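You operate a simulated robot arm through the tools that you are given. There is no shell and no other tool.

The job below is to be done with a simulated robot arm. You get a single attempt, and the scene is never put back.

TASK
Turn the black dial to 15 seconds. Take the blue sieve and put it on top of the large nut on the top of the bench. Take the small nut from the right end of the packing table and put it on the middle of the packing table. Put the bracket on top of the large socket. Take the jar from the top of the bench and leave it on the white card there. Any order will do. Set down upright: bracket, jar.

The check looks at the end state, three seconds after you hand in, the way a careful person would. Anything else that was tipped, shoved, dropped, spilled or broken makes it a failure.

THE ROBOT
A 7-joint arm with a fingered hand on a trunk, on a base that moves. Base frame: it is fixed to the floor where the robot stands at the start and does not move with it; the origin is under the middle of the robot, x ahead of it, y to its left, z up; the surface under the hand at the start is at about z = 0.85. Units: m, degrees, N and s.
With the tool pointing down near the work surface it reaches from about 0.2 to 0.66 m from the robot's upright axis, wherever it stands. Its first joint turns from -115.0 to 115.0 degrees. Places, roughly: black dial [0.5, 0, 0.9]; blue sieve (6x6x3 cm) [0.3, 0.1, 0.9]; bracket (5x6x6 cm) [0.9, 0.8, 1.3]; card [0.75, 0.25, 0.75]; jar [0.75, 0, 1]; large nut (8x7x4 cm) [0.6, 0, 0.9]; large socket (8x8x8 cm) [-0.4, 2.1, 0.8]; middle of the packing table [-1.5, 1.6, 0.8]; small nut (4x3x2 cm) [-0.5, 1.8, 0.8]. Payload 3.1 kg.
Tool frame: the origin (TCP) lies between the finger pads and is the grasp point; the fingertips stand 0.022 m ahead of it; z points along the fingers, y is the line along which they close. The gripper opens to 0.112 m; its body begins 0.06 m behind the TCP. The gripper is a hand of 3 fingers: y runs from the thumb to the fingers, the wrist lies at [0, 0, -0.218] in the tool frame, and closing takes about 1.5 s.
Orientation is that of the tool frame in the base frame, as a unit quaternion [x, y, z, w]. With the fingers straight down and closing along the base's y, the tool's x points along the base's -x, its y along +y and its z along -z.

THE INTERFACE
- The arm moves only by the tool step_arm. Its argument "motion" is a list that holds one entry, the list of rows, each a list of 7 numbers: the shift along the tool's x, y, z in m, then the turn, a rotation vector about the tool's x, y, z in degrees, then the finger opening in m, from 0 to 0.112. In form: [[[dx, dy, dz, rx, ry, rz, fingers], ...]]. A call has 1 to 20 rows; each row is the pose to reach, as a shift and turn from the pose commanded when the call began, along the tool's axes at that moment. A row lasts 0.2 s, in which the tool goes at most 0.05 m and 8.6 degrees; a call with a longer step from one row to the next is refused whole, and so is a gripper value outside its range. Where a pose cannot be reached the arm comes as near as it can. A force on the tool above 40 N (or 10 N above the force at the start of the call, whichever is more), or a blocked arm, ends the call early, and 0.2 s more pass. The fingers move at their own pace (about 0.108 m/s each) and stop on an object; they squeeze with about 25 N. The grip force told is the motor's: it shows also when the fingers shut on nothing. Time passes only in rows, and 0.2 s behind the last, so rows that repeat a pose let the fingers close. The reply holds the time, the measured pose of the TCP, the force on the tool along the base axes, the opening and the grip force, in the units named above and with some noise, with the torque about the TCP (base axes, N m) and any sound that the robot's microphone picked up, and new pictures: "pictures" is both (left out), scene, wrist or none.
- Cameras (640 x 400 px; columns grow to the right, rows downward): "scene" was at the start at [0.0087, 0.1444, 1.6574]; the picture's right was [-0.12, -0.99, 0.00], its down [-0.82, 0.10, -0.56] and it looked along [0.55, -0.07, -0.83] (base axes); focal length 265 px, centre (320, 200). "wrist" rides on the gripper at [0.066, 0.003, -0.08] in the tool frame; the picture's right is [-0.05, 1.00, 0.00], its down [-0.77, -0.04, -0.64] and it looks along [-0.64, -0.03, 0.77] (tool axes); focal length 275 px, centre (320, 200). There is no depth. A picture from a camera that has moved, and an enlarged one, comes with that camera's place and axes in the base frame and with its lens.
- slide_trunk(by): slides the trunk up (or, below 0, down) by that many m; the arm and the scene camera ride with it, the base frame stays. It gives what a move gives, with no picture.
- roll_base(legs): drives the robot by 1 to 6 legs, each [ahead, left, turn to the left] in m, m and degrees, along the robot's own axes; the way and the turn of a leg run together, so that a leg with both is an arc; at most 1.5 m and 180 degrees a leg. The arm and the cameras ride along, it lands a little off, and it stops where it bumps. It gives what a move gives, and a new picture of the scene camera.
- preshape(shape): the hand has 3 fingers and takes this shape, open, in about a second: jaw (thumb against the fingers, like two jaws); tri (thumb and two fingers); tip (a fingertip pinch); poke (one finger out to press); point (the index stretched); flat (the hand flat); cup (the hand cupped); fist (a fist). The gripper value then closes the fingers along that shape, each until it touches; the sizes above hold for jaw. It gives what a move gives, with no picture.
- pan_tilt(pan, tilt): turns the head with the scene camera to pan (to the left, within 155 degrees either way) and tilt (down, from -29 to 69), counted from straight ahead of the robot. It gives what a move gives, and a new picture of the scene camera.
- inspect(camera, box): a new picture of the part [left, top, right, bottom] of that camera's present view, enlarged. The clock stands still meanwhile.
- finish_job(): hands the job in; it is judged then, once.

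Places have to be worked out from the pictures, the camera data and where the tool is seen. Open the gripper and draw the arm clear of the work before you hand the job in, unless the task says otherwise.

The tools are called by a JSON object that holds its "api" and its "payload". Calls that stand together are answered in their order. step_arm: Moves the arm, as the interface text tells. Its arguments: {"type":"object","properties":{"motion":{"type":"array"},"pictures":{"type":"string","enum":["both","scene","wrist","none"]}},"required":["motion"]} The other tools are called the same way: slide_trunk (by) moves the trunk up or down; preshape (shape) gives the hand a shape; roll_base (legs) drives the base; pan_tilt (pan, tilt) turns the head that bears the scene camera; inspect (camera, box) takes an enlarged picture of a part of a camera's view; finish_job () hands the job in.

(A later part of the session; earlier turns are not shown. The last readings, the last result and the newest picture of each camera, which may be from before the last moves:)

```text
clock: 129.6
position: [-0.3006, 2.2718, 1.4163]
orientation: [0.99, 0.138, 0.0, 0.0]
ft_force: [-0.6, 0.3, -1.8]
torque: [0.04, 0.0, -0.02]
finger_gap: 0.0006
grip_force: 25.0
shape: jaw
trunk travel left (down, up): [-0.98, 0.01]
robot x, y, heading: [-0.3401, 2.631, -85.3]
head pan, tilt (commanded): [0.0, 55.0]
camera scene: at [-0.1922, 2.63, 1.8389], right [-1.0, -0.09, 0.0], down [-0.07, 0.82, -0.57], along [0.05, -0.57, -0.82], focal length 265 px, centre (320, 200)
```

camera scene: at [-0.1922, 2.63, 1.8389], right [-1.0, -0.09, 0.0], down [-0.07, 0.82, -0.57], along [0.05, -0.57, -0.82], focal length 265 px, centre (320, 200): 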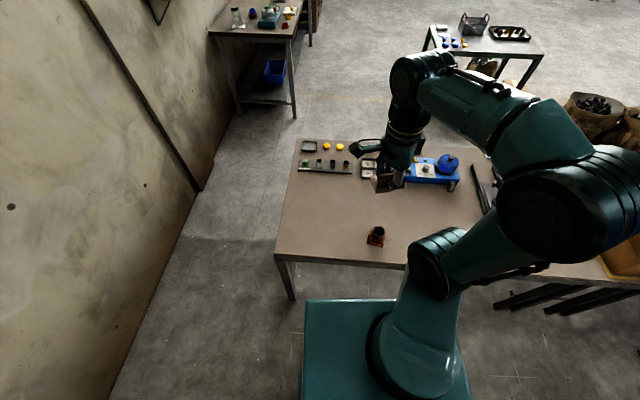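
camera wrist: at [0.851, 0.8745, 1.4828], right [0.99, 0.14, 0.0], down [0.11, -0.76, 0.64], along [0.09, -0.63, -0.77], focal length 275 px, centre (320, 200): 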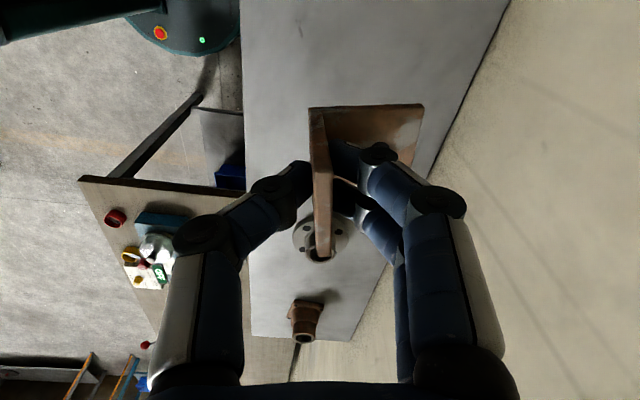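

I'm behind the table facing it, 0.57 m from the socket. I'll lower the trunk, bring the bracket over the socket at a safe height, and look with both cameras.

{"api": "slide_trunk", "payload": {"by": -0.25}}

{"api": "step_arm", "payload": {"motion": [[[-0.025, 0.025, 0.01, 0, 0, 0, 0.0], [-0.05, 0.051, 0.025, 0, 0, 0, 0.0], [-0.074, 0.076, 0.05, 0, 0, 0, 0.0], [-0.098, 0.102, 0.075, 0, 0, 0, 0.0], [-0.122, 0.127, 0.1, 0, 0, 0, 0.0], [-0.147, 0.1526, 0.125, 0, 0, 0, 0.0], [-0.147, 0.1526, 0.15, 0, 0, 0, 0.0], [-0.147, 0.1526, 0.166, 0, 0, 0, 0.0], [-0.147, 0.1526, 0.166, 0, 0, 0, 0.0]]], "pictures": "both"}}

{"api": "inspect", "payload": {"camera": "wrist", "box": [220, 20, 460, 200]}}

{"api": "inspect", "payload": {"camera": "scene", "box": [330, 120, 450, 260]}}

```text
clock: 132.2
position: [-0.2994, 2.2713, 1.1655]
orientation: [0.99, 0.138, 0.0, 0.0]
ft_force: [-0.3, 0.5, -2.6]
torque: [0.0, -0.02, -0.02]
finger_gap: 0.0006
grip_force: 25.0
shape: jaw
trunk travel left (down, up): [-0.73, 0.26]
robot x, y, heading: [-0.3433, 2.6277, -84.8]
head pan, tilt (commanded): [0.0, 55.0]
```

```text
clock: 134.2
position: [-0.4009, 2.0847, 0.9988]
orientation: [0.99, 0.138, 0.0, 0.0]
ft_force: [-0.9, 0.7, -1.8]
torque: [0.0, 0.02, -0.02]
finger_gap: 0.0006
grip_force: 25.3
shape: jaw
trunk travel left (down, up): [-0.73, 0.26]
robot x, y, heading: [-0.3473, 2.6295, -85.0]
head pan, tilt (commanded): [0.0, 55.0]
camera scene: at [-0.1923, 2.6303, 1.5889], right [-1.0, -0.09, 0.0], down [-0.07, 0.82, -0.57], along [0.05, -0.57, -0.82], focal length 265 px, centre (320, 200)
camera wrist: at [-0.3364, 2.0986, 1.081], right [0.23, -0.97, 0.0], down [-0.75, -0.18, 0.64], along [-0.62, -0.14, -0.77], focal length 275 px, centre (320, 200)
```

scene: 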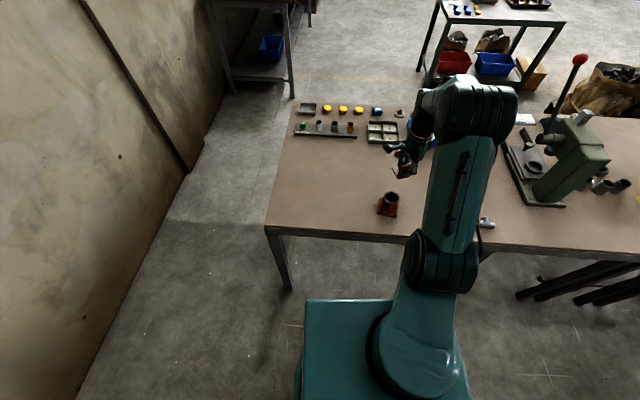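
wrist: 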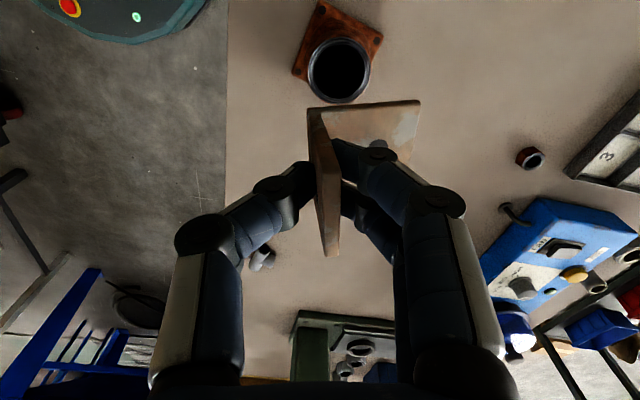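

```text
2.22 times, centred on (340, 110) of wrist
camera zoom: at [-0.3364, 2.0986, 1.081], right [0.23, -0.97, 0.0], down [-0.75, -0.18, 0.64], along [-0.62, -0.14, -0.77], focal length 612 px, centre (276, 400)
```

zoom: 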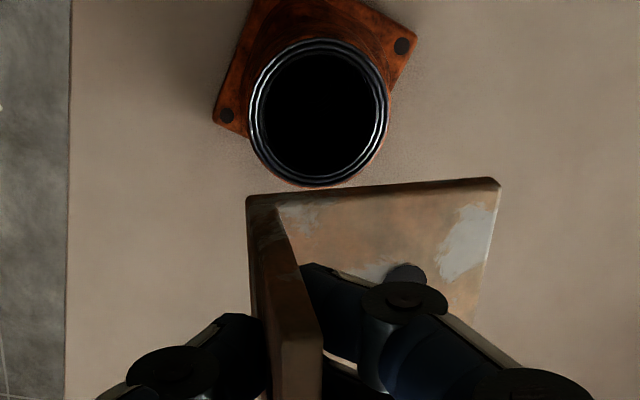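

```text
2.86 times, centred on (390, 190) of scene
camera zoom: at [-0.1923, 2.6303, 1.5889], right [-1.0, -0.09, 0.0], down [-0.07, 0.82, -0.57], along [0.05, -0.57, -0.82], focal length 756 px, centre (120, 229)
```

zoom: 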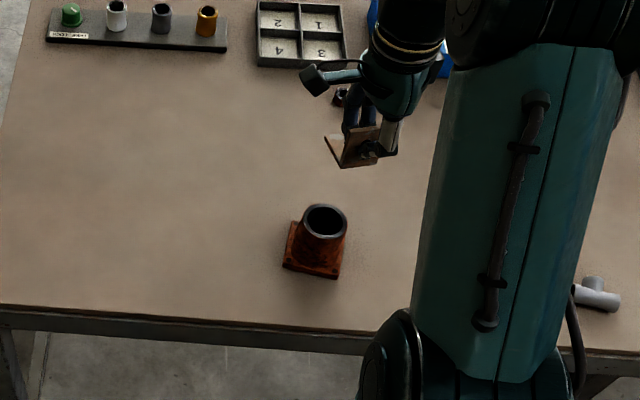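

Both cameras agree the ring centre is at [-0.396, 2.068] with its top at z 0.832. I'll zoom in on the bracket in the hand to check whether it has tilted since the lift.

{"api": "inspect", "payload": {"camera": "wrist", "box": [270, 90, 440, 270]}}

{"api": "inspect", "payload": {"camera": "scene", "box": [380, 120, 440, 190]}}

```text
2.22 times, centred on (355, 180) of wrist
camera zoom: at [-0.3364, 2.0986, 1.081], right [0.23, -0.97, 0.0], down [-0.75, -0.18, 0.64], along [-0.62, -0.14, -0.77], focal length 612 px, centre (242, 244)
```

zoom: 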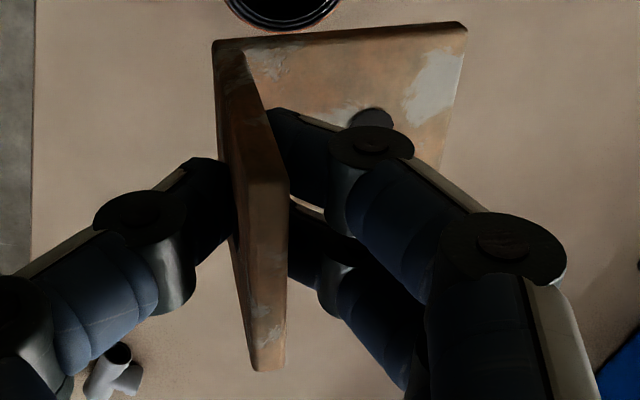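

```text
5.71 times, centred on (410, 155) of scene
camera zoom: at [-0.1923, 2.6303, 1.5889], right [-1.0, -0.09, 0.0], down [-0.07, 0.82, -0.57], along [0.05, -0.57, -0.82], focal length 1512 px, centre (-194, 457)
```

zoom: 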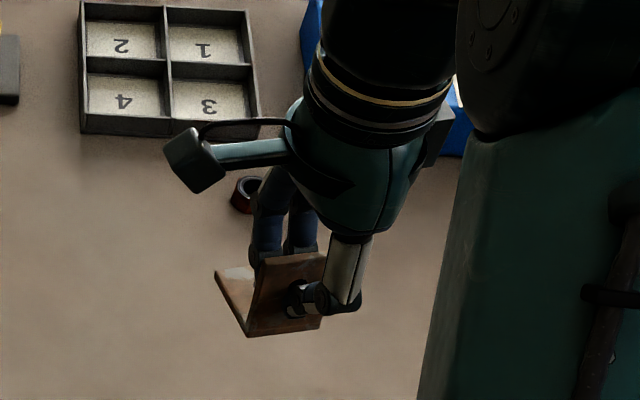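

The bracket has drooped about 6-7° with its foot tip low. I'll tilt the hand -6.5° about its x axis to level the foot, then lower to about 2 cm above the ring and check from the scene camera.

{"api": "step_arm", "payload": {"motion": [[[0, -0.001, 0.01, -3.2, 0, 0, 0.0], [0, -0.002, 0.03, -6.5, 0, 0, 0.0], [0, -0.002, 0.05, -6.5, 0, 0, 0.0], [0, -0.002, 0.07, -6.5, 0, 0, 0.0], [0, -0.002, 0.09, -6.5, 0, 0, 0.0], [0, -0.002, 0.103, -6.5, 0, 0, 0.0], [0, -0.002, 0.103, -6.5, 0, 0, 0.0]]], "pictures": "both"}}

{"api": "inspect", "payload": {"camera": "scene", "box": [365, 150, 425, 220]}}

{"api": "inspect", "payload": {"camera": "wrist", "box": [250, 60, 460, 260]}}

```text
clock: 135.8
position: [-0.4017, 2.0857, 0.8981]
orientation: [0.989, 0.137, 0.008, 0.056]
ft_force: [0.2, 0.5, -2.2]
torque: [0.02, 0.01, 0.0]
finger_gap: 0.0009
grip_force: 25.0
shape: jaw
trunk travel left (down, up): [-0.73, 0.26]
robot x, y, heading: [-0.345, 2.6308, -85.0]
head pan, tilt (commanded): [0.0, 55.0]
camera scene: at [-0.1924, 2.63, 1.5889], right [-1.0, -0.09, 0.0], down [-0.07, 0.82, -0.57], along [0.05, -0.57, -0.82], focal length 265 px, centre (320, 200)
camera wrist: at [-0.3386, 2.1095, 0.9788], right [0.23, -0.97, 0.11], down [-0.77, -0.11, 0.63], along [-0.6, -0.23, -0.77], focal length 275 px, centre (320, 200)
```

scene: 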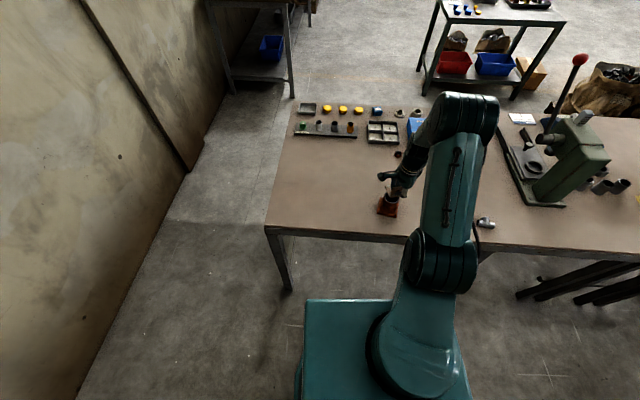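
wrist: 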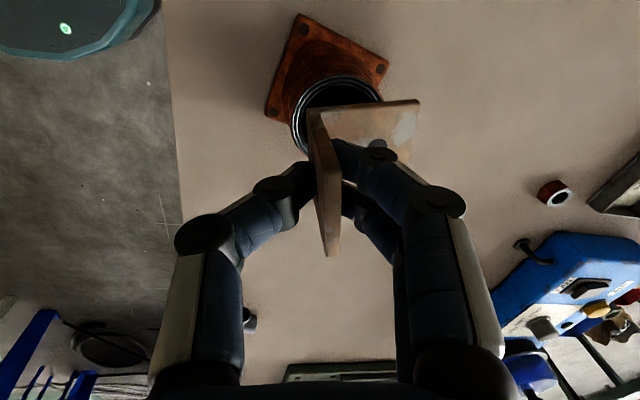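

```text
5.71 times, centred on (395, 185) of scene
camera zoom: at [-0.1924, 2.63, 1.5889], right [-1.0, -0.09, 0.0], down [-0.07, 0.82, -0.57], along [0.05, -0.57, -0.82], focal length 1512 px, centre (-109, 286)
```

zoom: 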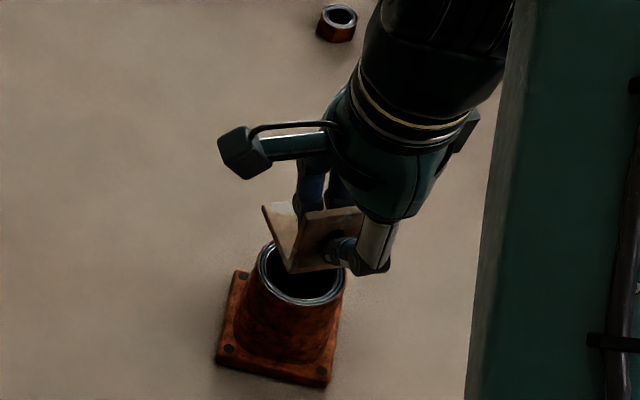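

```text
2.00 times, centred on (355, 160) of wrist
camera zoom: at [-0.3386, 2.1095, 0.9788], right [0.23, -0.97, 0.11], down [-0.77, -0.11, 0.63], along [-0.6, -0.23, -0.77], focal length 551 px, centre (250, 280)
```

zoom: 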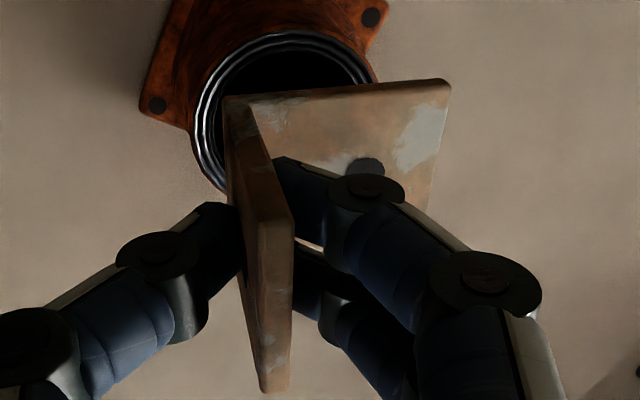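

The foot now looks level and overlaps the ring, with its centre about 7 mm past the ring's axis. I'll shift 2 mm back and lower straight down to a few mm above contact.

{"api": "step_arm", "payload": {"motion": [[[0, -0.002, 0.005, 0, 0, 0, 0.0], [0, -0.003, 0.011, 0, 0, 0, 0.0], [0, -0.004, 0.017, 0, 0, 0, 0.0], [0, -0.0045, 0.0216, 0, 0, 0, 0.0], [0, -0.0045, 0.0216, 0, 0, 0, 0.0]]], "pictures": "wrist"}}

{"api": "inspect", "payload": {"camera": "scene", "box": [365, 150, 425, 220]}}

{"api": "inspect", "payload": {"camera": "wrist", "box": [250, 60, 460, 260]}}

```text
clock: 137.0
position: [-0.4017, 2.0878, 0.8752]
orientation: [0.989, 0.138, 0.007, 0.056]
ft_force: [0.5, 0.0, -2.4]
torque: [0.0, 0.02, -0.02]
finger_gap: 0.0006
grip_force: 24.6
shape: jaw
trunk travel left (down, up): [-0.73, 0.26]
robot x, y, heading: [-0.3424, 2.63, -85.1]
head pan, tilt (commanded): [0.0, 55.0]
camera wrist: at [-0.3397, 2.1111, 0.9567], right [0.23, -0.97, 0.11], down [-0.77, -0.11, 0.63], along [-0.6, -0.23, -0.77], focal length 275 px, centre (320, 200)
```

wrist: 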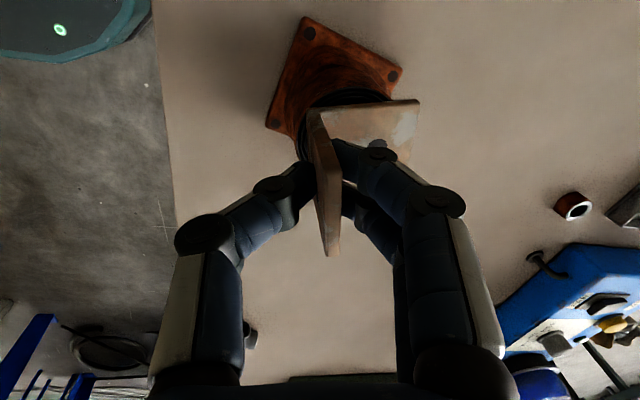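

```text
5.71 times, centred on (395, 185) of scene
camera zoom: at [-0.1924, 2.6299, 1.5889], right [-1.0, -0.09, 0.0], down [-0.07, 0.82, -0.57], along [0.05, -0.57, -0.82], focal length 1512 px, centre (-109, 286)
```

zoom: 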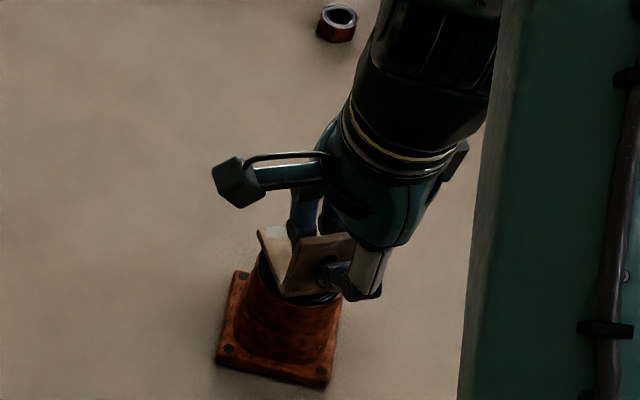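

```text
2.00 times, centred on (355, 160) of wrist
camera zoom: at [-0.3397, 2.1111, 0.9567], right [0.23, -0.97, 0.11], down [-0.77, -0.11, 0.63], along [-0.6, -0.23, -0.77], focal length 551 px, centre (250, 280)
```

zoom: 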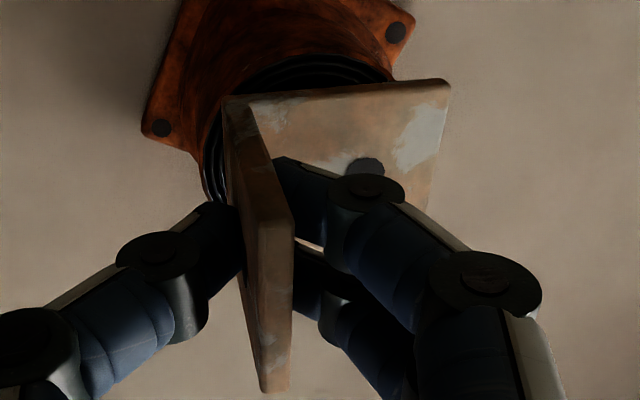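

Ring and foot are aligned as intended, with the foot's centre about 5 mm past the ring axis. I'll lower in small steps until I feel contact.

{"api": "step_arm", "payload": {"motion": [[[0, -0.0002, 0.0015, 0, 0, 0, 0.0], [0, -0.0004, 0.003, 0, 0, 0, 0.0], [0, -0.0005, 0.0045, 0, 0, 0, 0.0], [0, -0.0005, 0.0045, 0, 0, 0, 0.0]]], "pictures": "none"}}

{"api": "step_arm", "payload": {"motion": [[[0, -0.0001, 0.001, 0, 0, 0, 0.0], [0, -0.0002, 0.002, 0, 0, 0, 0.0], [0, -0.0002, 0.002, 0, 0, 0, 0.0]]], "pictures": "wrist"}}

```text
clock: 138.0
position: [-0.4015, 2.0892, 0.8722]
orientation: [0.989, 0.137, 0.007, 0.056]
ft_force: [1.2, 0.7, 0.1]
torque: [-0.01, -0.01, -0.05]
finger_gap: 0.0005
grip_force: 24.5
shape: jaw
trunk travel left (down, up): [-0.73, 0.26]
robot x, y, heading: [-0.3415, 2.628, -85.2]
head pan, tilt (commanded): [0.0, 55.0]
```

```text
clock: 138.8
position: [-0.4013, 2.0882, 0.8699]
orientation: [0.989, 0.137, 0.007, 0.057]
ft_force: [-1.2, -0.6, 11.9]
torque: [-0.06, 0.02, 0.02]
finger_gap: 0.0009
grip_force: 24.4
shape: jaw
trunk travel left (down, up): [-0.73, 0.26]
robot x, y, heading: [-0.3455, 2.6288, -84.9]
head pan, tilt (commanded): [0.0, 55.0]
camera wrist: at [-0.3398, 2.1118, 0.9513], right [0.23, -0.97, 0.12], down [-0.77, -0.1, 0.63], along [-0.6, -0.23, -0.77], focal length 275 px, centre (320, 200)
```

wrist: 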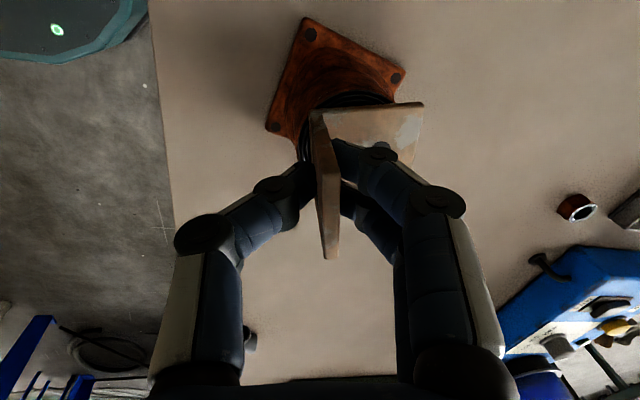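

Contact at 12 N. Before letting go I'll check how the foot sits on the ring.

{"api": "inspect", "payload": {"camera": "wrist", "box": [250, 60, 460, 260]}}

{"api": "inspect", "payload": {"camera": "scene", "box": [370, 165, 420, 220]}}

```text
2.00 times, centred on (355, 160) of wrist
camera zoom: at [-0.3398, 2.1118, 0.9513], right [0.23, -0.97, 0.12], down [-0.77, -0.1, 0.63], along [-0.6, -0.23, -0.77], focal length 551 px, centre (250, 280)
```

zoom: 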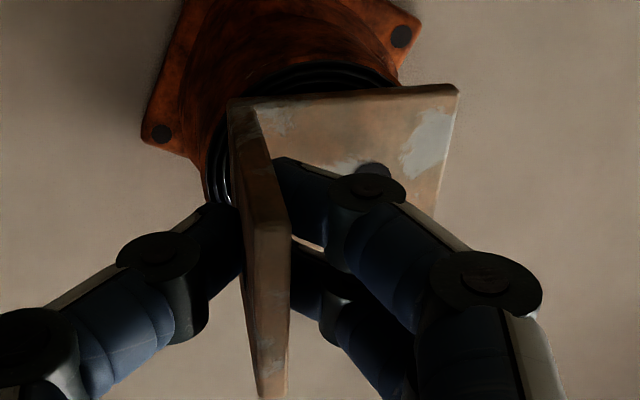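

```text
7.27 times, centred on (395, 192) of scene
camera zoom: at [-0.1923, 2.632, 1.589], right [-1.0, -0.09, 0.0], down [-0.07, 0.82, -0.57], along [0.05, -0.57, -0.82], focal length 1924 px, centre (-226, 254)
```

zoom: 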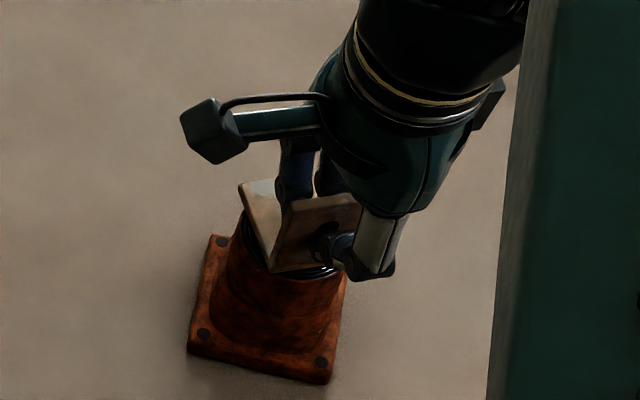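

The foot sits flat across the ring. I'll ease off slightly and open the fingers slowly.

{"api": "step_arm", "payload": {"motion": [[[0, 0.0001, -0.0007, 0, 0, 0, 0.0], [0, 0.0001, -0.0007, 0, 0, 0, 0.006], [0, 0.0001, -0.0007, 0, 0, 0, 0.012], [0, 0.0001, -0.0007, 0, 0, 0, 0.02], [0, 0.0001, -0.0007, 0, 0, 0, 0.03], [0, 0.0001, -0.0007, 0, 0, 0, 0.04], [0, 0.0001, -0.0007, 0, 0, 0, 0.046], [0, 0.0001, -0.0007, 0, 0, 0, 0.046]]], "pictures": "both"}}

{"api": "inspect", "payload": {"camera": "wrist", "box": [250, 60, 460, 260]}}

{"api": "inspect", "payload": {"camera": "scene", "box": [370, 165, 420, 220]}}

```text
clock: 140.6
position: [-0.4014, 2.0887, 0.8696]
orientation: [0.989, 0.137, 0.008, 0.057]
ft_force: [-0.1, -0.4, 0.9]
torque: [0.0, -0.01, -0.04]
finger_gap: 0.0455
grip_force: 0.0
shape: jaw
trunk travel left (down, up): [-0.73, 0.26]
robot x, y, heading: [-0.3465, 2.6285, -84.9]
head pan, tilt (commanded): [0.0, 55.0]
camera scene: at [-0.1923, 2.6302, 1.5889], right [-1.0, -0.09, 0.0], down [-0.07, 0.82, -0.57], along [0.05, -0.57, -0.82], focal length 265 px, centre (320, 200)
camera wrist: at [-0.34, 2.1112, 0.9511], right [0.23, -0.97, 0.11], down [-0.77, -0.11, 0.63], along [-0.6, -0.23, -0.77], focal length 275 px, centre (320, 200)
```

scene: 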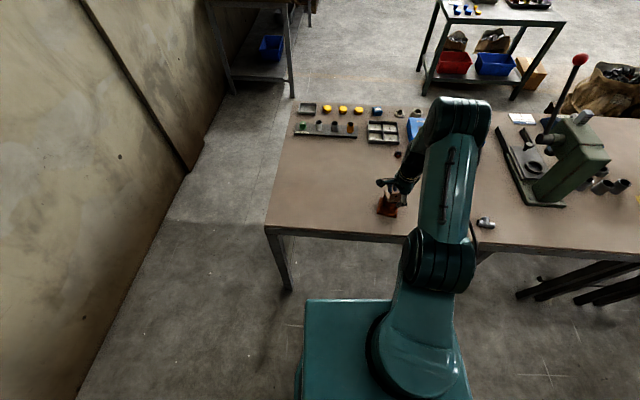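
wrist: 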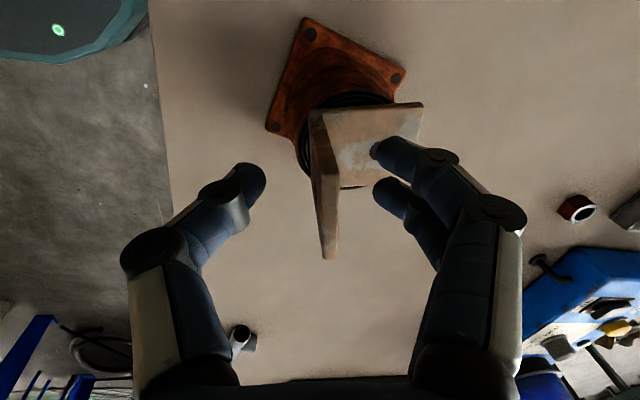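

```text
2.00 times, centred on (355, 160) of wrist
camera zoom: at [-0.34, 2.1112, 0.9511], right [0.23, -0.97, 0.11], down [-0.77, -0.11, 0.63], along [-0.6, -0.23, -0.77], focal length 551 px, centre (250, 280)
```

zoom: 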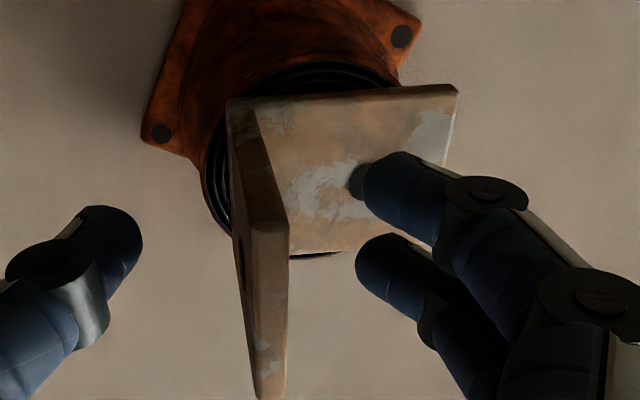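

```text
7.27 times, centred on (395, 192) of scene
camera zoom: at [-0.1923, 2.6302, 1.5889], right [-1.0, -0.09, 0.0], down [-0.07, 0.82, -0.57], along [0.05, -0.57, -0.82], focal length 1924 px, centre (-226, 254)
```

zoom: 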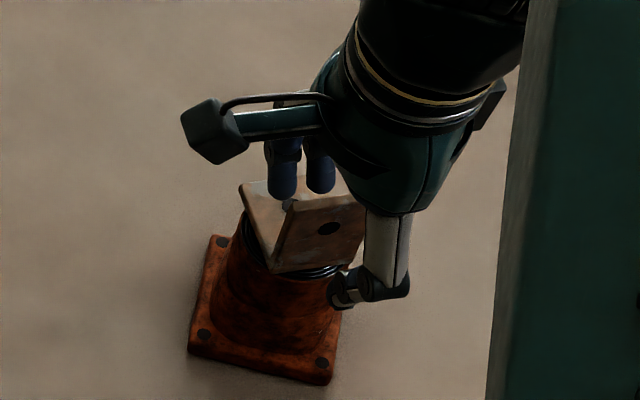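

The bracket stands upright on the socket on its own. I'll withdraw straight up, clear of the plate.

{"api": "step_arm", "payload": {"motion": [[[0, 0.0011, -0.01, 0, 0, 0, 0.048], [0, 0.0028, -0.025, 0, 0, 0, 0.048], [0, 0.0051, -0.045, 0, 0, 0, 0.048], [0, 0.008, -0.07, 0, 0, 0, 0.05], [0, 0.0114, -0.1, 0, 0, 0, 0.06], [0, 0.0148, -0.13, 0, 0, 0, 0.06], [0, 0.0182, -0.16, 0, 0, 0, 0.06], [0, 0.0182, -0.16, 0, 0, 0, 0.06]]], "pictures": "wrist"}}

{"api": "inspect", "payload": {"camera": "scene", "box": [370, 165, 420, 220]}}

{"api": "inspect", "payload": {"camera": "wrist", "box": [250, 20, 430, 150]}}

```text
clock: 142.4
position: [-0.4022, 2.0876, 1.0311]
orientation: [0.989, 0.137, 0.008, 0.055]
ft_force: [-0.4, -0.2, 0.9]
torque: [0.02, 0.04, 0.02]
finger_gap: 0.059
grip_force: 0.0
shape: jaw
trunk travel left (down, up): [-0.73, 0.26]
robot x, y, heading: [-0.3433, 2.631, -84.9]
head pan, tilt (commanded): [0.0, 55.0]
camera wrist: at [-0.3409, 2.1105, 1.1136], right [0.23, -0.97, 0.11], down [-0.77, -0.11, 0.63], along [-0.6, -0.23, -0.77], focal length 275 px, centre (320, 200)
```

wrist: 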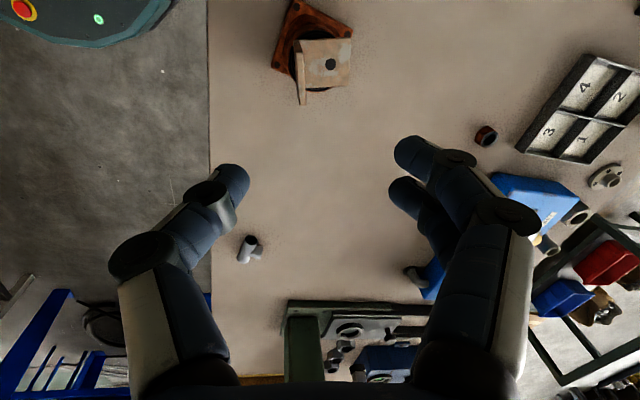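

```text
7.27 times, centred on (395, 192) of scene
camera zoom: at [-0.1924, 2.6297, 1.5889], right [-1.0, -0.09, 0.0], down [-0.07, 0.82, -0.57], along [0.05, -0.57, -0.82], focal length 1924 px, centre (-226, 254)
```

zoom: 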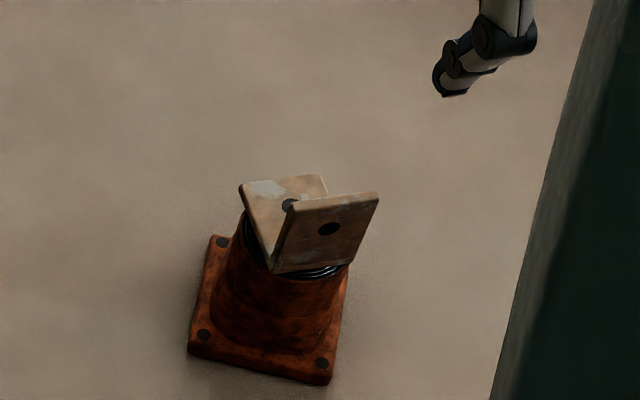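

```text
3.08 times, centred on (340, 85) of wrist
camera zoom: at [-0.3409, 2.1105, 1.1136], right [0.23, -0.97, 0.11], down [-0.77, -0.11, 0.63], along [-0.6, -0.23, -0.77], focal length 847 px, centre (258, 554)
```

zoom: 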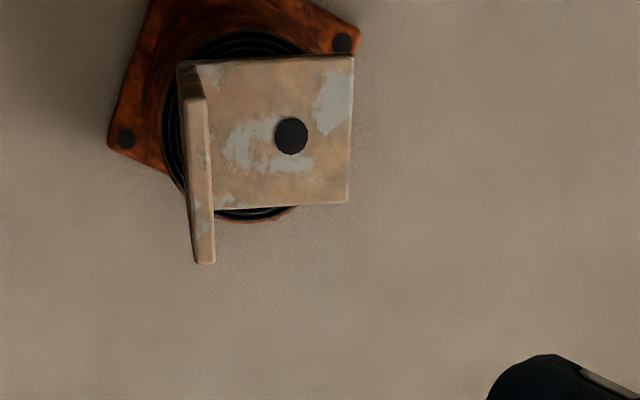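

The bracket is stable and upright. Next is the small nut, which I see at about [-0.455, 1.79]. It is reachable only from the front of the table, so I'll retract and level the hand, then drive back around.

{"api": "step_arm", "payload": {"motion": [[[0.01, -0.005, -0.03, 1, 0, 0, 0.06], [0.03, -0.022, -0.06, 2, 0, 0, 0.06], [0.052, -0.045, -0.09, 3, 0, 0, 0.06], [0.075, -0.068, -0.12, 4, 0, 0, 0.06], [0.098, -0.09, -0.145, 5, 0, 0, 0.06], [0.12, -0.11, -0.165, 6, 0, 0, 0.06], [0.138, -0.13, -0.185, 6.5, 0, 0, 0.06], [0.138, -0.13, -0.185, 6.5, 0, 0, 0.06]]], "pictures": "none"}}

{"api": "roll_base", "payload": {"legs": [[0, 0.76, 0]]}}

```text
clock: 144.2
position: [-0.3053, 2.2713, 1.1988]
orientation: [0.991, 0.137, -0.001, -0.001]
ft_force: [0.0, -0.4, -1.0]
torque: [0.03, 0.01, 0.05]
finger_gap: 0.0591
grip_force: 0.1
shape: jaw
out of reach, approached as far as the arm can: row 6
trunk travel left (down, up): [-0.73, 0.26]
robot x, y, heading: [-0.3446, 2.6288, -85.3]
head pan, tilt (commanded): [0.0, 55.0]
```

```text
clock: 148.3
position: [0.45, 2.3402, 1.1992]
orientation: [0.99, 0.142, 0.0, 0.0]
ft_force: [0.0, -0.2, 0.0]
torque: [-0.02, 0.01, 0.02]
finger_gap: 0.0597
grip_force: 0.1
shape: jaw
trunk travel left (down, up): [-0.73, 0.26]
robot x, y, heading: [0.4128, 2.6967, -84.7]
head pan, tilt (commanded): [0.0, 55.0]
camera scene: at [0.5618, 2.6995, 1.5888], right [-1.0, -0.09, 0.0], down [-0.08, 0.82, -0.57], along [0.05, -0.57, -0.82], focal length 265 px, centre (320, 200)
```

scene: 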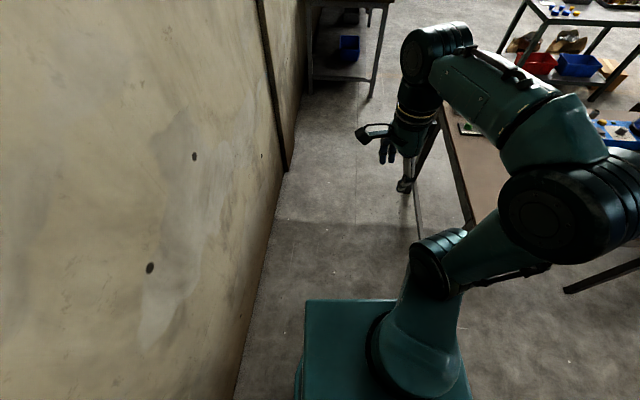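

I'm in the aisle corner. I'll straighten, drive down the aisle past the table's right end, move across to the front of the nut, and turn to face the table.

{"api": "roll_base", "payload": {"legs": [[0, 0, -5.3], [1.4, 0, 0], [0.35, 0, 0]]}}

{"api": "roll_base", "payload": {"legs": [[0, -0.87, 0], [0, 0, -180]]}}

{"api": "pan_tilt", "payload": {"pan": 0, "tilt": 50}}

```text
clock: 157.6
position: [0.4127, 0.6017, 1.1993]
orientation: [0.996, 0.095, 0.0, 0.0]
ft_force: [0.5, -0.1, -0.6]
torque: [-0.01, 0.01, 0.01]
finger_gap: 0.0597
grip_force: 0.2
shape: jaw
trunk travel left (down, up): [-0.73, 0.26]
robot x, y, heading: [0.4073, 0.9567, -90.1]
head pan, tilt (commanded): [0.0, 55.0]
camera scene: at [0.5587, 0.947, 1.5889], right [-1.0, 0.0, 0.0], down [0.0, 0.82, -0.57], along [0.0, -0.57, -0.82], focal length 265 px, centre (320, 200)
```

scene: 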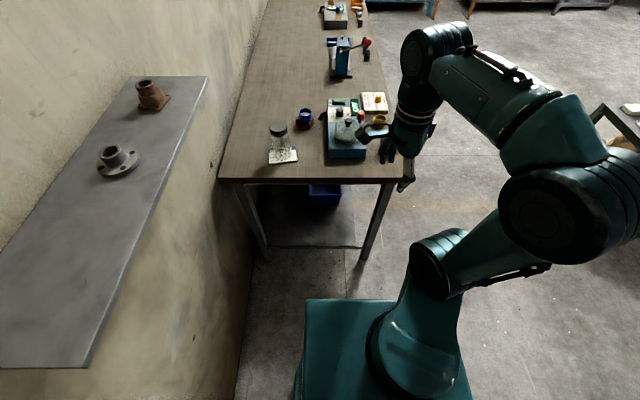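

```text
clock: 169.6
position: [-0.4964, 1.3218, 1.1992]
orientation: [-0.099, 0.995, 0.0, 0.0]
ft_force: [-1.2, 0.4, 0.1]
torque: [-0.01, -0.04, -0.02]
finger_gap: 0.0595
grip_force: 0.1
shape: jaw
trunk travel left (down, up): [-0.73, 0.26]
robot x, y, heading: [-0.4888, 0.9621, 90.5]
head pan, tilt (commanded): [0.0, 55.0]
camera scene: at [-0.6423, 0.9748, 1.5889], right [1.0, 0.01, 0.0], down [0.01, -0.82, -0.57], along [0.0, 0.57, -0.82], focal length 265 px, centre (320, 200)
```

scene: 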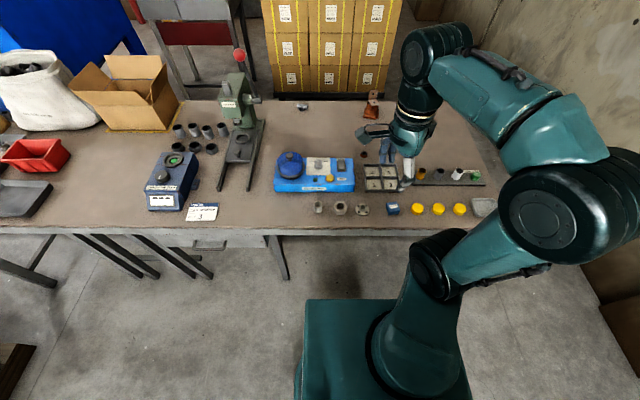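

```text
clock: 170.3
position: [-0.4956, 1.3221, 1.2002]
orientation: [-0.099, 0.995, 0.0, 0.001]
ft_force: [-0.2, 0.2, -0.8]
torque: [-0.02, 0.0, 0.02]
finger_gap: 0.0597
grip_force: 0.1
shape: jaw
trunk travel left (down, up): [-0.73, 0.26]
robot x, y, heading: [-0.4868, 0.9638, 90.6]
head pan, tilt (commanded): [0.0, 50.0]
camera scene: at [-0.6424, 0.9797, 1.5954], right [1.0, 0.01, 0.0], down [0.0, -0.77, -0.64], along [0.0, 0.64, -0.77], focal length 265 px, centre (320, 200)
```

scene: 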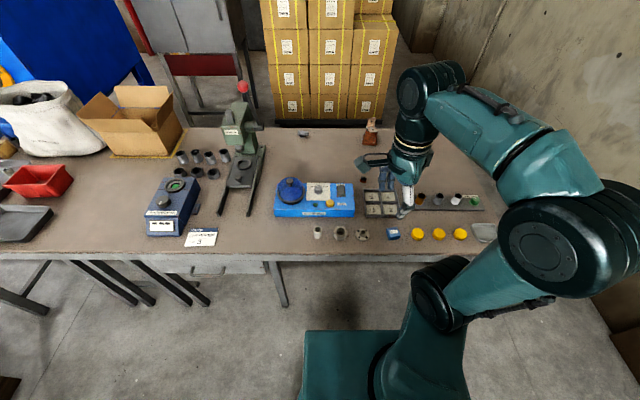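

I'm in front of the table, facing it, with the nut 0.83 m ahead. I'll move in 0.2 m and bring the hand toward the nut at a safe height.

{"api": "roll_base", "payload": {"legs": [[0.2, 0, -0.5]]}}

{"api": "inspect", "payload": {"camera": "wrist", "box": [0, 0, 640, 400]}}

```text
clock: 171.9
position: [-0.4928, 1.5214, 1.1987]
orientation: [-0.095, 0.995, 0.0, -0.001]
ft_force: [1.1, 0.8, 0.6]
torque: [0.02, -0.03, 0.0]
finger_gap: 0.0595
grip_force: 0.0
shape: jaw
trunk travel left (down, up): [-0.73, 0.26]
robot x, y, heading: [-0.4874, 1.1611, 89.8]
head pan, tilt (commanded): [0.0, 50.0]
camera scene: at [-0.6426, 1.182, 1.5954], right [1.0, 0.0, 0.0], down [0.0, -0.77, -0.64], along [0.0, 0.64, -0.77], focal length 265 px, centre (320, 200)
```

scene: 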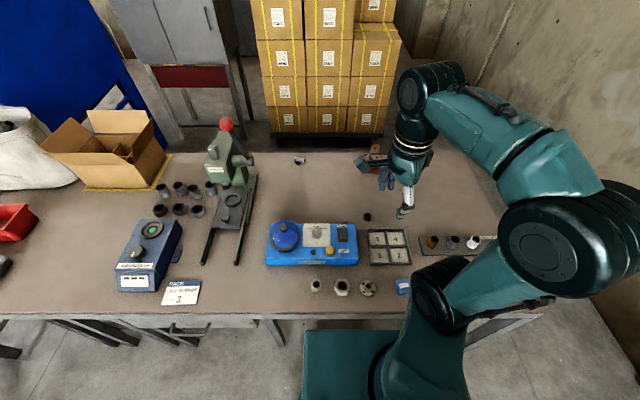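

```text
1.00 times, centred on (320, 200) of wrist (not enlarged: the box is as wide or as high as the picture)
camera zoom: at [-0.5594, 1.5124, 1.2807], right [-0.14, 0.99, 0.0], down [0.76, 0.11, 0.64], along [0.63, 0.09, -0.77], focal length 275 px, centre (320, 200)
```

zoom: 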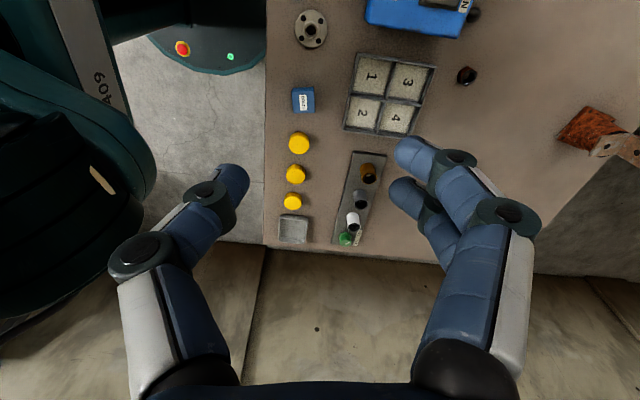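

The nut is visible at about [-0.454, 1.789] in both cameras. I'll hover over it at z 0.95.

{"api": "step_arm", "payload": {"motion": [[[-0.01, 0.03, 0.015, 0, 0, 0, 0.06], [-0.02, 0.06, 0.035, 0, 0, 0, 0.06], [-0.03, 0.09, 0.06, 0, 0, 0, 0.06], [-0.04, 0.12, 0.085, 0, 0, 0, 0.06], [-0.05, 0.15, 0.11, 0, 0, 0, 0.06], [-0.06, 0.18, 0.135, 0, 0, 0, 0.06], [-0.07, 0.21, 0.16, 0, 0, 0, 0.06], [-0.08, 0.235, 0.19, 0, 0, 0, 0.06], [-0.088, 0.256, 0.22, 0, 0, 0, 0.06], [-0.088, 0.256, 0.249, 0, 0, 0, 0.06], [-0.088, 0.256, 0.249, 0, 0, 0, 0.06]]], "pictures": "both"}}

{"api": "inspect", "payload": {"camera": "wrist", "box": [240, 20, 400, 140]}}

```text
clock: 174.3
position: [-0.4546, 1.7897, 0.9487]
orientation: [-0.095, 0.995, 0.001, 0.0]
ft_force: [0.1, 0.1, -0.5]
torque: [0.01, 0.01, 0.02]
finger_gap: 0.0596
grip_force: 0.1
shape: jaw
trunk travel left (down, up): [-0.73, 0.26]
robot x, y, heading: [-0.4927, 1.1597, 90.0]
head pan, tilt (commanded): [0.0, 50.0]
camera scene: at [-0.6426, 1.1812, 1.5954], right [1.0, 0.0, 0.0], down [0.0, -0.77, -0.64], along [0.0, 0.64, -0.77], focal length 265 px, centre (320, 200)
camera wrist: at [-0.521, 1.7801, 1.0303], right [-0.14, 0.99, 0.0], down [0.76, 0.11, 0.64], along [0.63, 0.09, -0.77], focal length 275 px, centre (320, 200)
```

scene: 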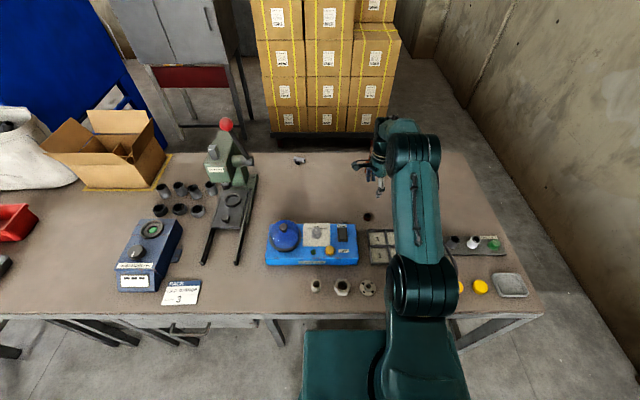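
wrist: 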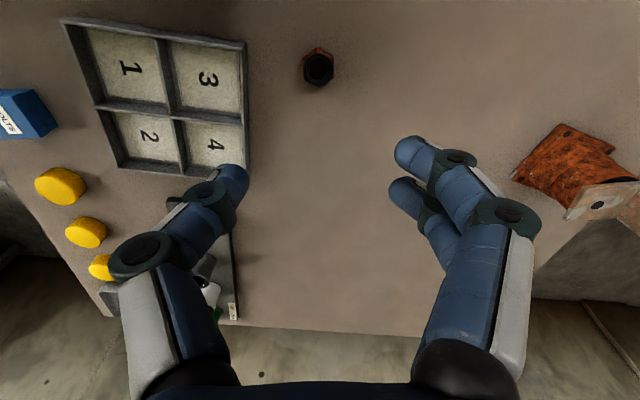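

```text
3.33 times, centred on (320, 80) of wrist
camera zoom: at [-0.521, 1.7801, 1.0303], right [-0.14, 0.99, 0.0], down [0.76, 0.11, 0.64], along [0.63, 0.09, -0.77], focal length 918 px, centre (320, 600)
```

zoom: 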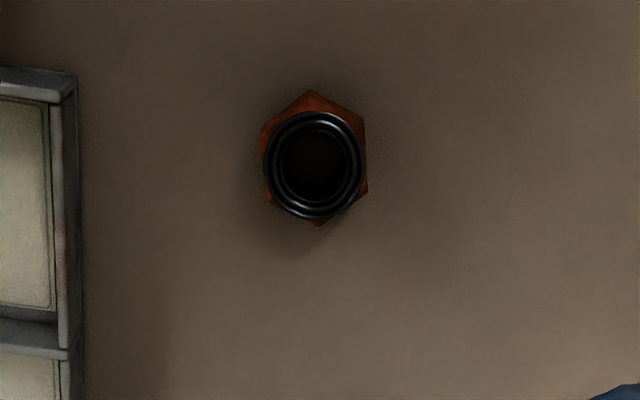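

The nut's flats are square to the finger line: about 26 mm across, centred at [-0.456, 1.788]. I'll narrow the opening slightly, correct by 2 mm and descend to just above it.

{"api": "step_arm", "payload": {"motion": [[[0.0018, -0.0012, 0.03, 0, 0, 0, 0.056], [0.0018, -0.0012, 0.06, 0, 0, 0, 0.056], [0.0018, -0.0012, 0.09, 0, 0, 0, 0.056], [0.0018, -0.0012, 0.12, 0, 0, 0, 0.056], [0.0018, -0.0012, 0.14, 0, 0, 0, 0.056], [0.0018, -0.0012, 0.14, 0, 0, 0, 0.056]]], "pictures": "wrist"}}

{"api": "inspect", "payload": {"camera": "wrist", "box": [220, 80, 420, 230]}}

```text
clock: 175.7
position: [-0.4562, 1.7883, 0.8098]
orientation: [-0.094, 0.996, 0.0, -0.001]
ft_force: [0.5, 0.2, 0.5]
torque: [0.01, 0.0, -0.01]
finger_gap: 0.0566
grip_force: 0.0
shape: jaw
trunk travel left (down, up): [-0.73, 0.26]
robot x, y, heading: [-0.49, 1.1626, 90.0]
head pan, tilt (commanded): [0.0, 50.0]
camera wrist: at [-0.5225, 1.7778, 0.891], right [-0.14, 0.99, 0.0], down [0.76, 0.11, 0.64], along [0.63, 0.09, -0.77], focal length 275 px, centre (320, 200)
```

wrist: 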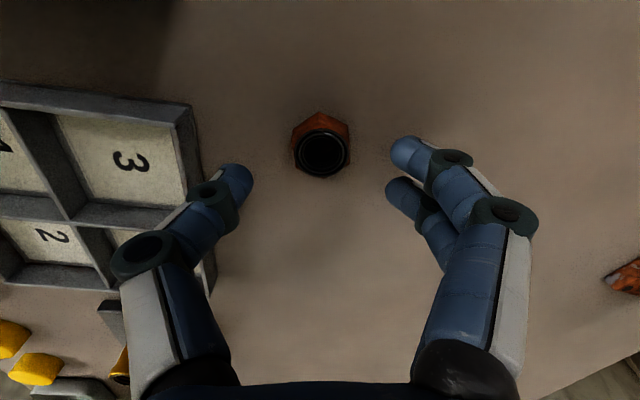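

```text
2.67 times, centred on (320, 155) of wrist
camera zoom: at [-0.5225, 1.7778, 0.891], right [-0.14, 0.99, 0.0], down [0.76, 0.11, 0.64], along [0.63, 0.09, -0.77], focal length 734 px, centre (320, 320)
```

zoom: 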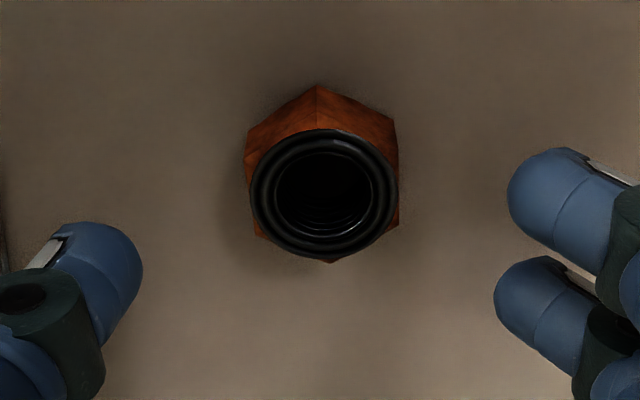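

The nut is centred between the fingers, with its top near z 0.778. I'll go down to TCP z 0.787 (tips about 5 mm above the table) and close.

{"api": "step_arm", "payload": {"motion": [[[0.001, 0, 0.008, 0, 0, 0, 0.056], [0.001, 0, 0.015, 0, 0, 0, 0.056], [0.001, 0, 0.02, 0, 0, 0, 0.056], [0.001, 0, 0.023, 0, 0, 0, 0.056], [0.001, 0, 0.023, 0, 0, 0, 0.056]]], "pictures": "wrist"}}

{"api": "inspect", "payload": {"camera": "wrist", "box": [220, 100, 420, 250]}}

```text
clock: 176.9
position: [-0.4572, 1.7872, 0.7865]
orientation: [-0.095, 0.996, 0.0, 0.0]
ft_force: [0.2, 0.3, 0.6]
torque: [0.05, 0.02, 0.01]
finger_gap: 0.0567
grip_force: 0.0
shape: jaw
trunk travel left (down, up): [-0.73, 0.26]
robot x, y, heading: [-0.4875, 1.1624, 89.8]
head pan, tilt (commanded): [0.0, 50.0]
camera wrist: at [-0.5232, 1.7777, 0.869], right [-0.14, 0.99, 0.0], down [0.76, 0.11, 0.64], along [0.63, 0.09, -0.77], focal length 275 px, centre (320, 200)
```

wrist: 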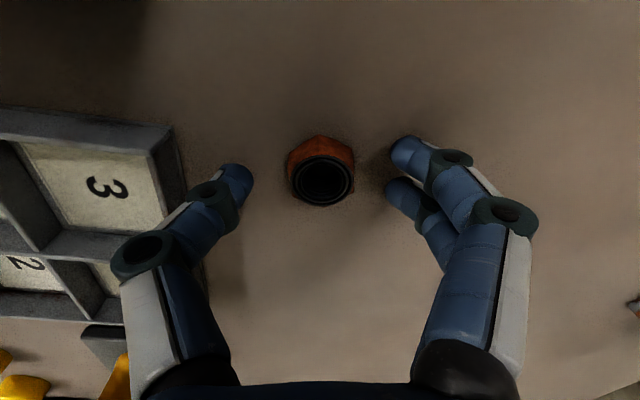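

```text
2.67 times, centred on (320, 175) of wrist
camera zoom: at [-0.5232, 1.7777, 0.869], right [-0.14, 0.99, 0.0], down [0.76, 0.11, 0.64], along [0.63, 0.09, -0.77], focal length 734 px, centre (320, 267)
```

zoom: 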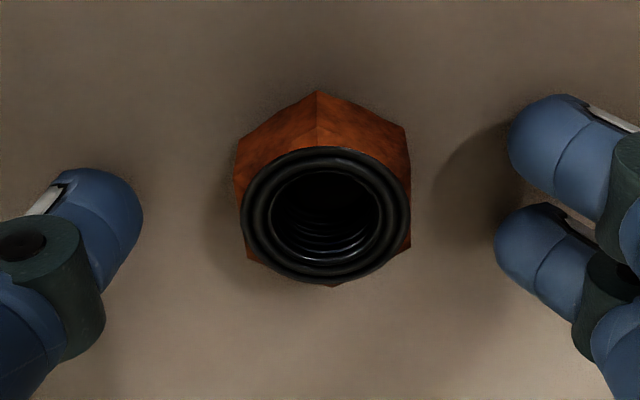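

Good alignment. I'll go 2 mm lower and close on the flats.

{"api": "step_arm", "payload": {"motion": [[[0, 0, 0.002, 0, 0, 0, 0.05], [0, 0, 0.002, 0, 0, 0, 0.04], [0, 0, 0.002, 0, 0, 0, 0.03], [0, 0, 0.002, 0, 0, 0, 0.02], [0, 0, 0.002, 0, 0, 0, 0.01], [0, 0, 0.002, 0, 0, 0, 0.01], [0, 0, 0.002, 0, 0, 0, 0.01], [0, 0, 0.002, 0, 0, 0, 0.01]]], "pictures": "wrist"}}

{"api": "inspect", "payload": {"camera": "wrist", "box": [220, 100, 420, 250]}}

```text
clock: 178.7
position: [-0.4575, 1.7885, 0.7854]
orientation: [-0.095, 0.995, 0.0, 0.0]
ft_force: [-0.2, -0.1, -1.3]
torque: [0.01, -0.02, -0.03]
finger_gap: 0.0202
grip_force: 25.2
shape: jaw
trunk travel left (down, up): [-0.73, 0.26]
robot x, y, heading: [-0.4878, 1.1669, 90.2]
head pan, tilt (commanded): [0.0, 50.0]
camera wrist: at [-0.5233, 1.7776, 0.8668], right [-0.14, 0.99, 0.0], down [0.76, 0.11, 0.64], along [0.63, 0.09, -0.77], focal length 275 px, centre (320, 200)
```

wrist: 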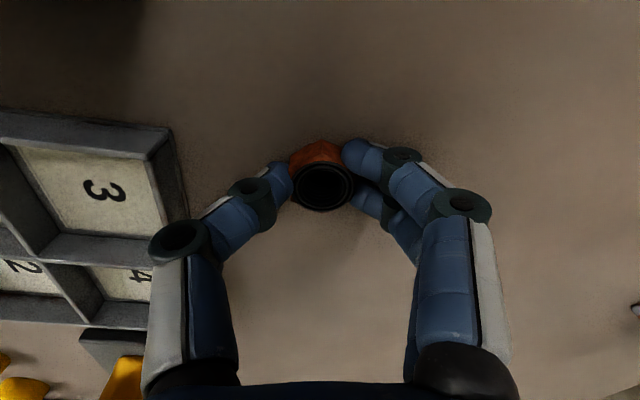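

```text
2.67 times, centred on (320, 175) of wrist
camera zoom: at [-0.5233, 1.7776, 0.8668], right [-0.14, 0.99, 0.0], down [0.76, 0.11, 0.64], along [0.63, 0.09, -0.77], focal length 734 px, centre (320, 267)
```

zoom: 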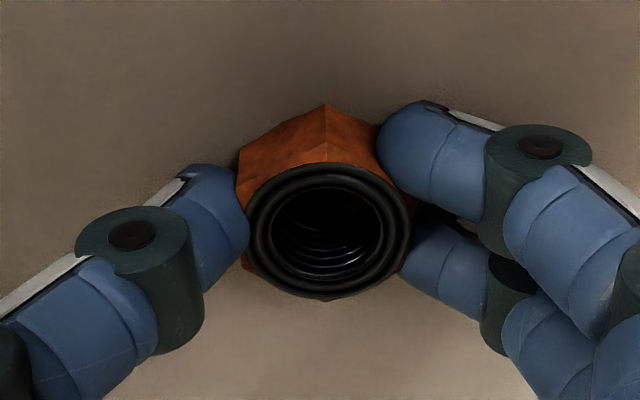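

Gripped at 25 N. I'll lift the nut straight up, check it, and retract.

{"api": "step_arm", "payload": {"motion": [[[0, 0, -0.01, 0, 0, 0, 0.01], [0, 0, -0.03, 0, 0, 0, 0.01], [0, 0, -0.06, 0, 0, 0, 0.01], [0, 0, -0.1, 0, 0, 0, 0.01], [0, 0, -0.14, 0, 0, 0, 0.01], [0, 0, -0.18, 0, 0, 0, 0.01], [0, 0, -0.22, 0, 0, 0, 0.01], [0, 0, -0.22, 0, 0, 0, 0.01]]], "pictures": "wrist"}}

{"api": "inspect", "payload": {"camera": "wrist", "box": [220, 100, 420, 250]}}

```text
clock: 180.5
position: [-0.4568, 1.7893, 1.0082]
orientation: [-0.094, 0.996, 0.001, -0.001]
ft_force: [0.3, -0.4, 0.3]
torque: [-0.02, -0.01, -0.03]
finger_gap: 0.02
grip_force: 25.2
shape: jaw
trunk travel left (down, up): [-0.73, 0.26]
robot x, y, heading: [-0.4883, 1.1622, 89.9]
head pan, tilt (commanded): [0.0, 50.0]
camera wrist: at [-0.523, 1.7789, 1.0891], right [-0.14, 0.99, 0.0], down [0.76, 0.11, 0.64], along [0.63, 0.09, -0.77], focal length 275 px, centre (320, 200)
```

wrist: 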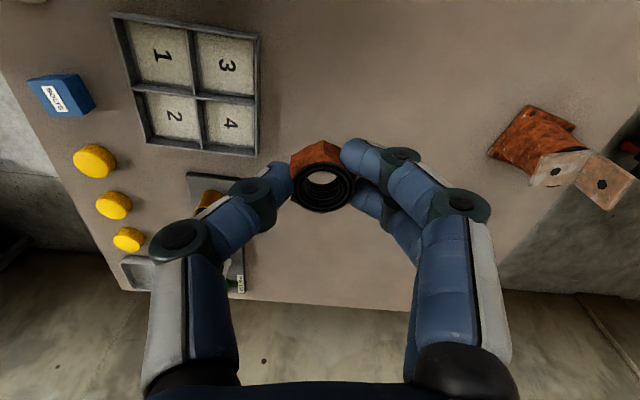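

```text
2.67 times, centred on (320, 175) of wrist
camera zoom: at [-0.523, 1.7789, 1.0891], right [-0.14, 0.99, 0.0], down [0.76, 0.11, 0.64], along [0.63, 0.09, -0.77], focal length 734 px, centre (320, 267)
```

zoom: 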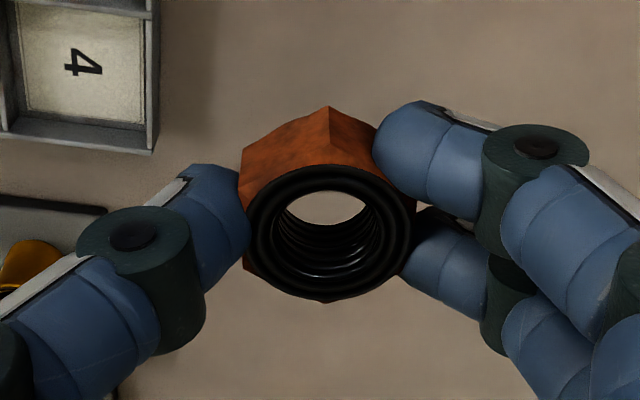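

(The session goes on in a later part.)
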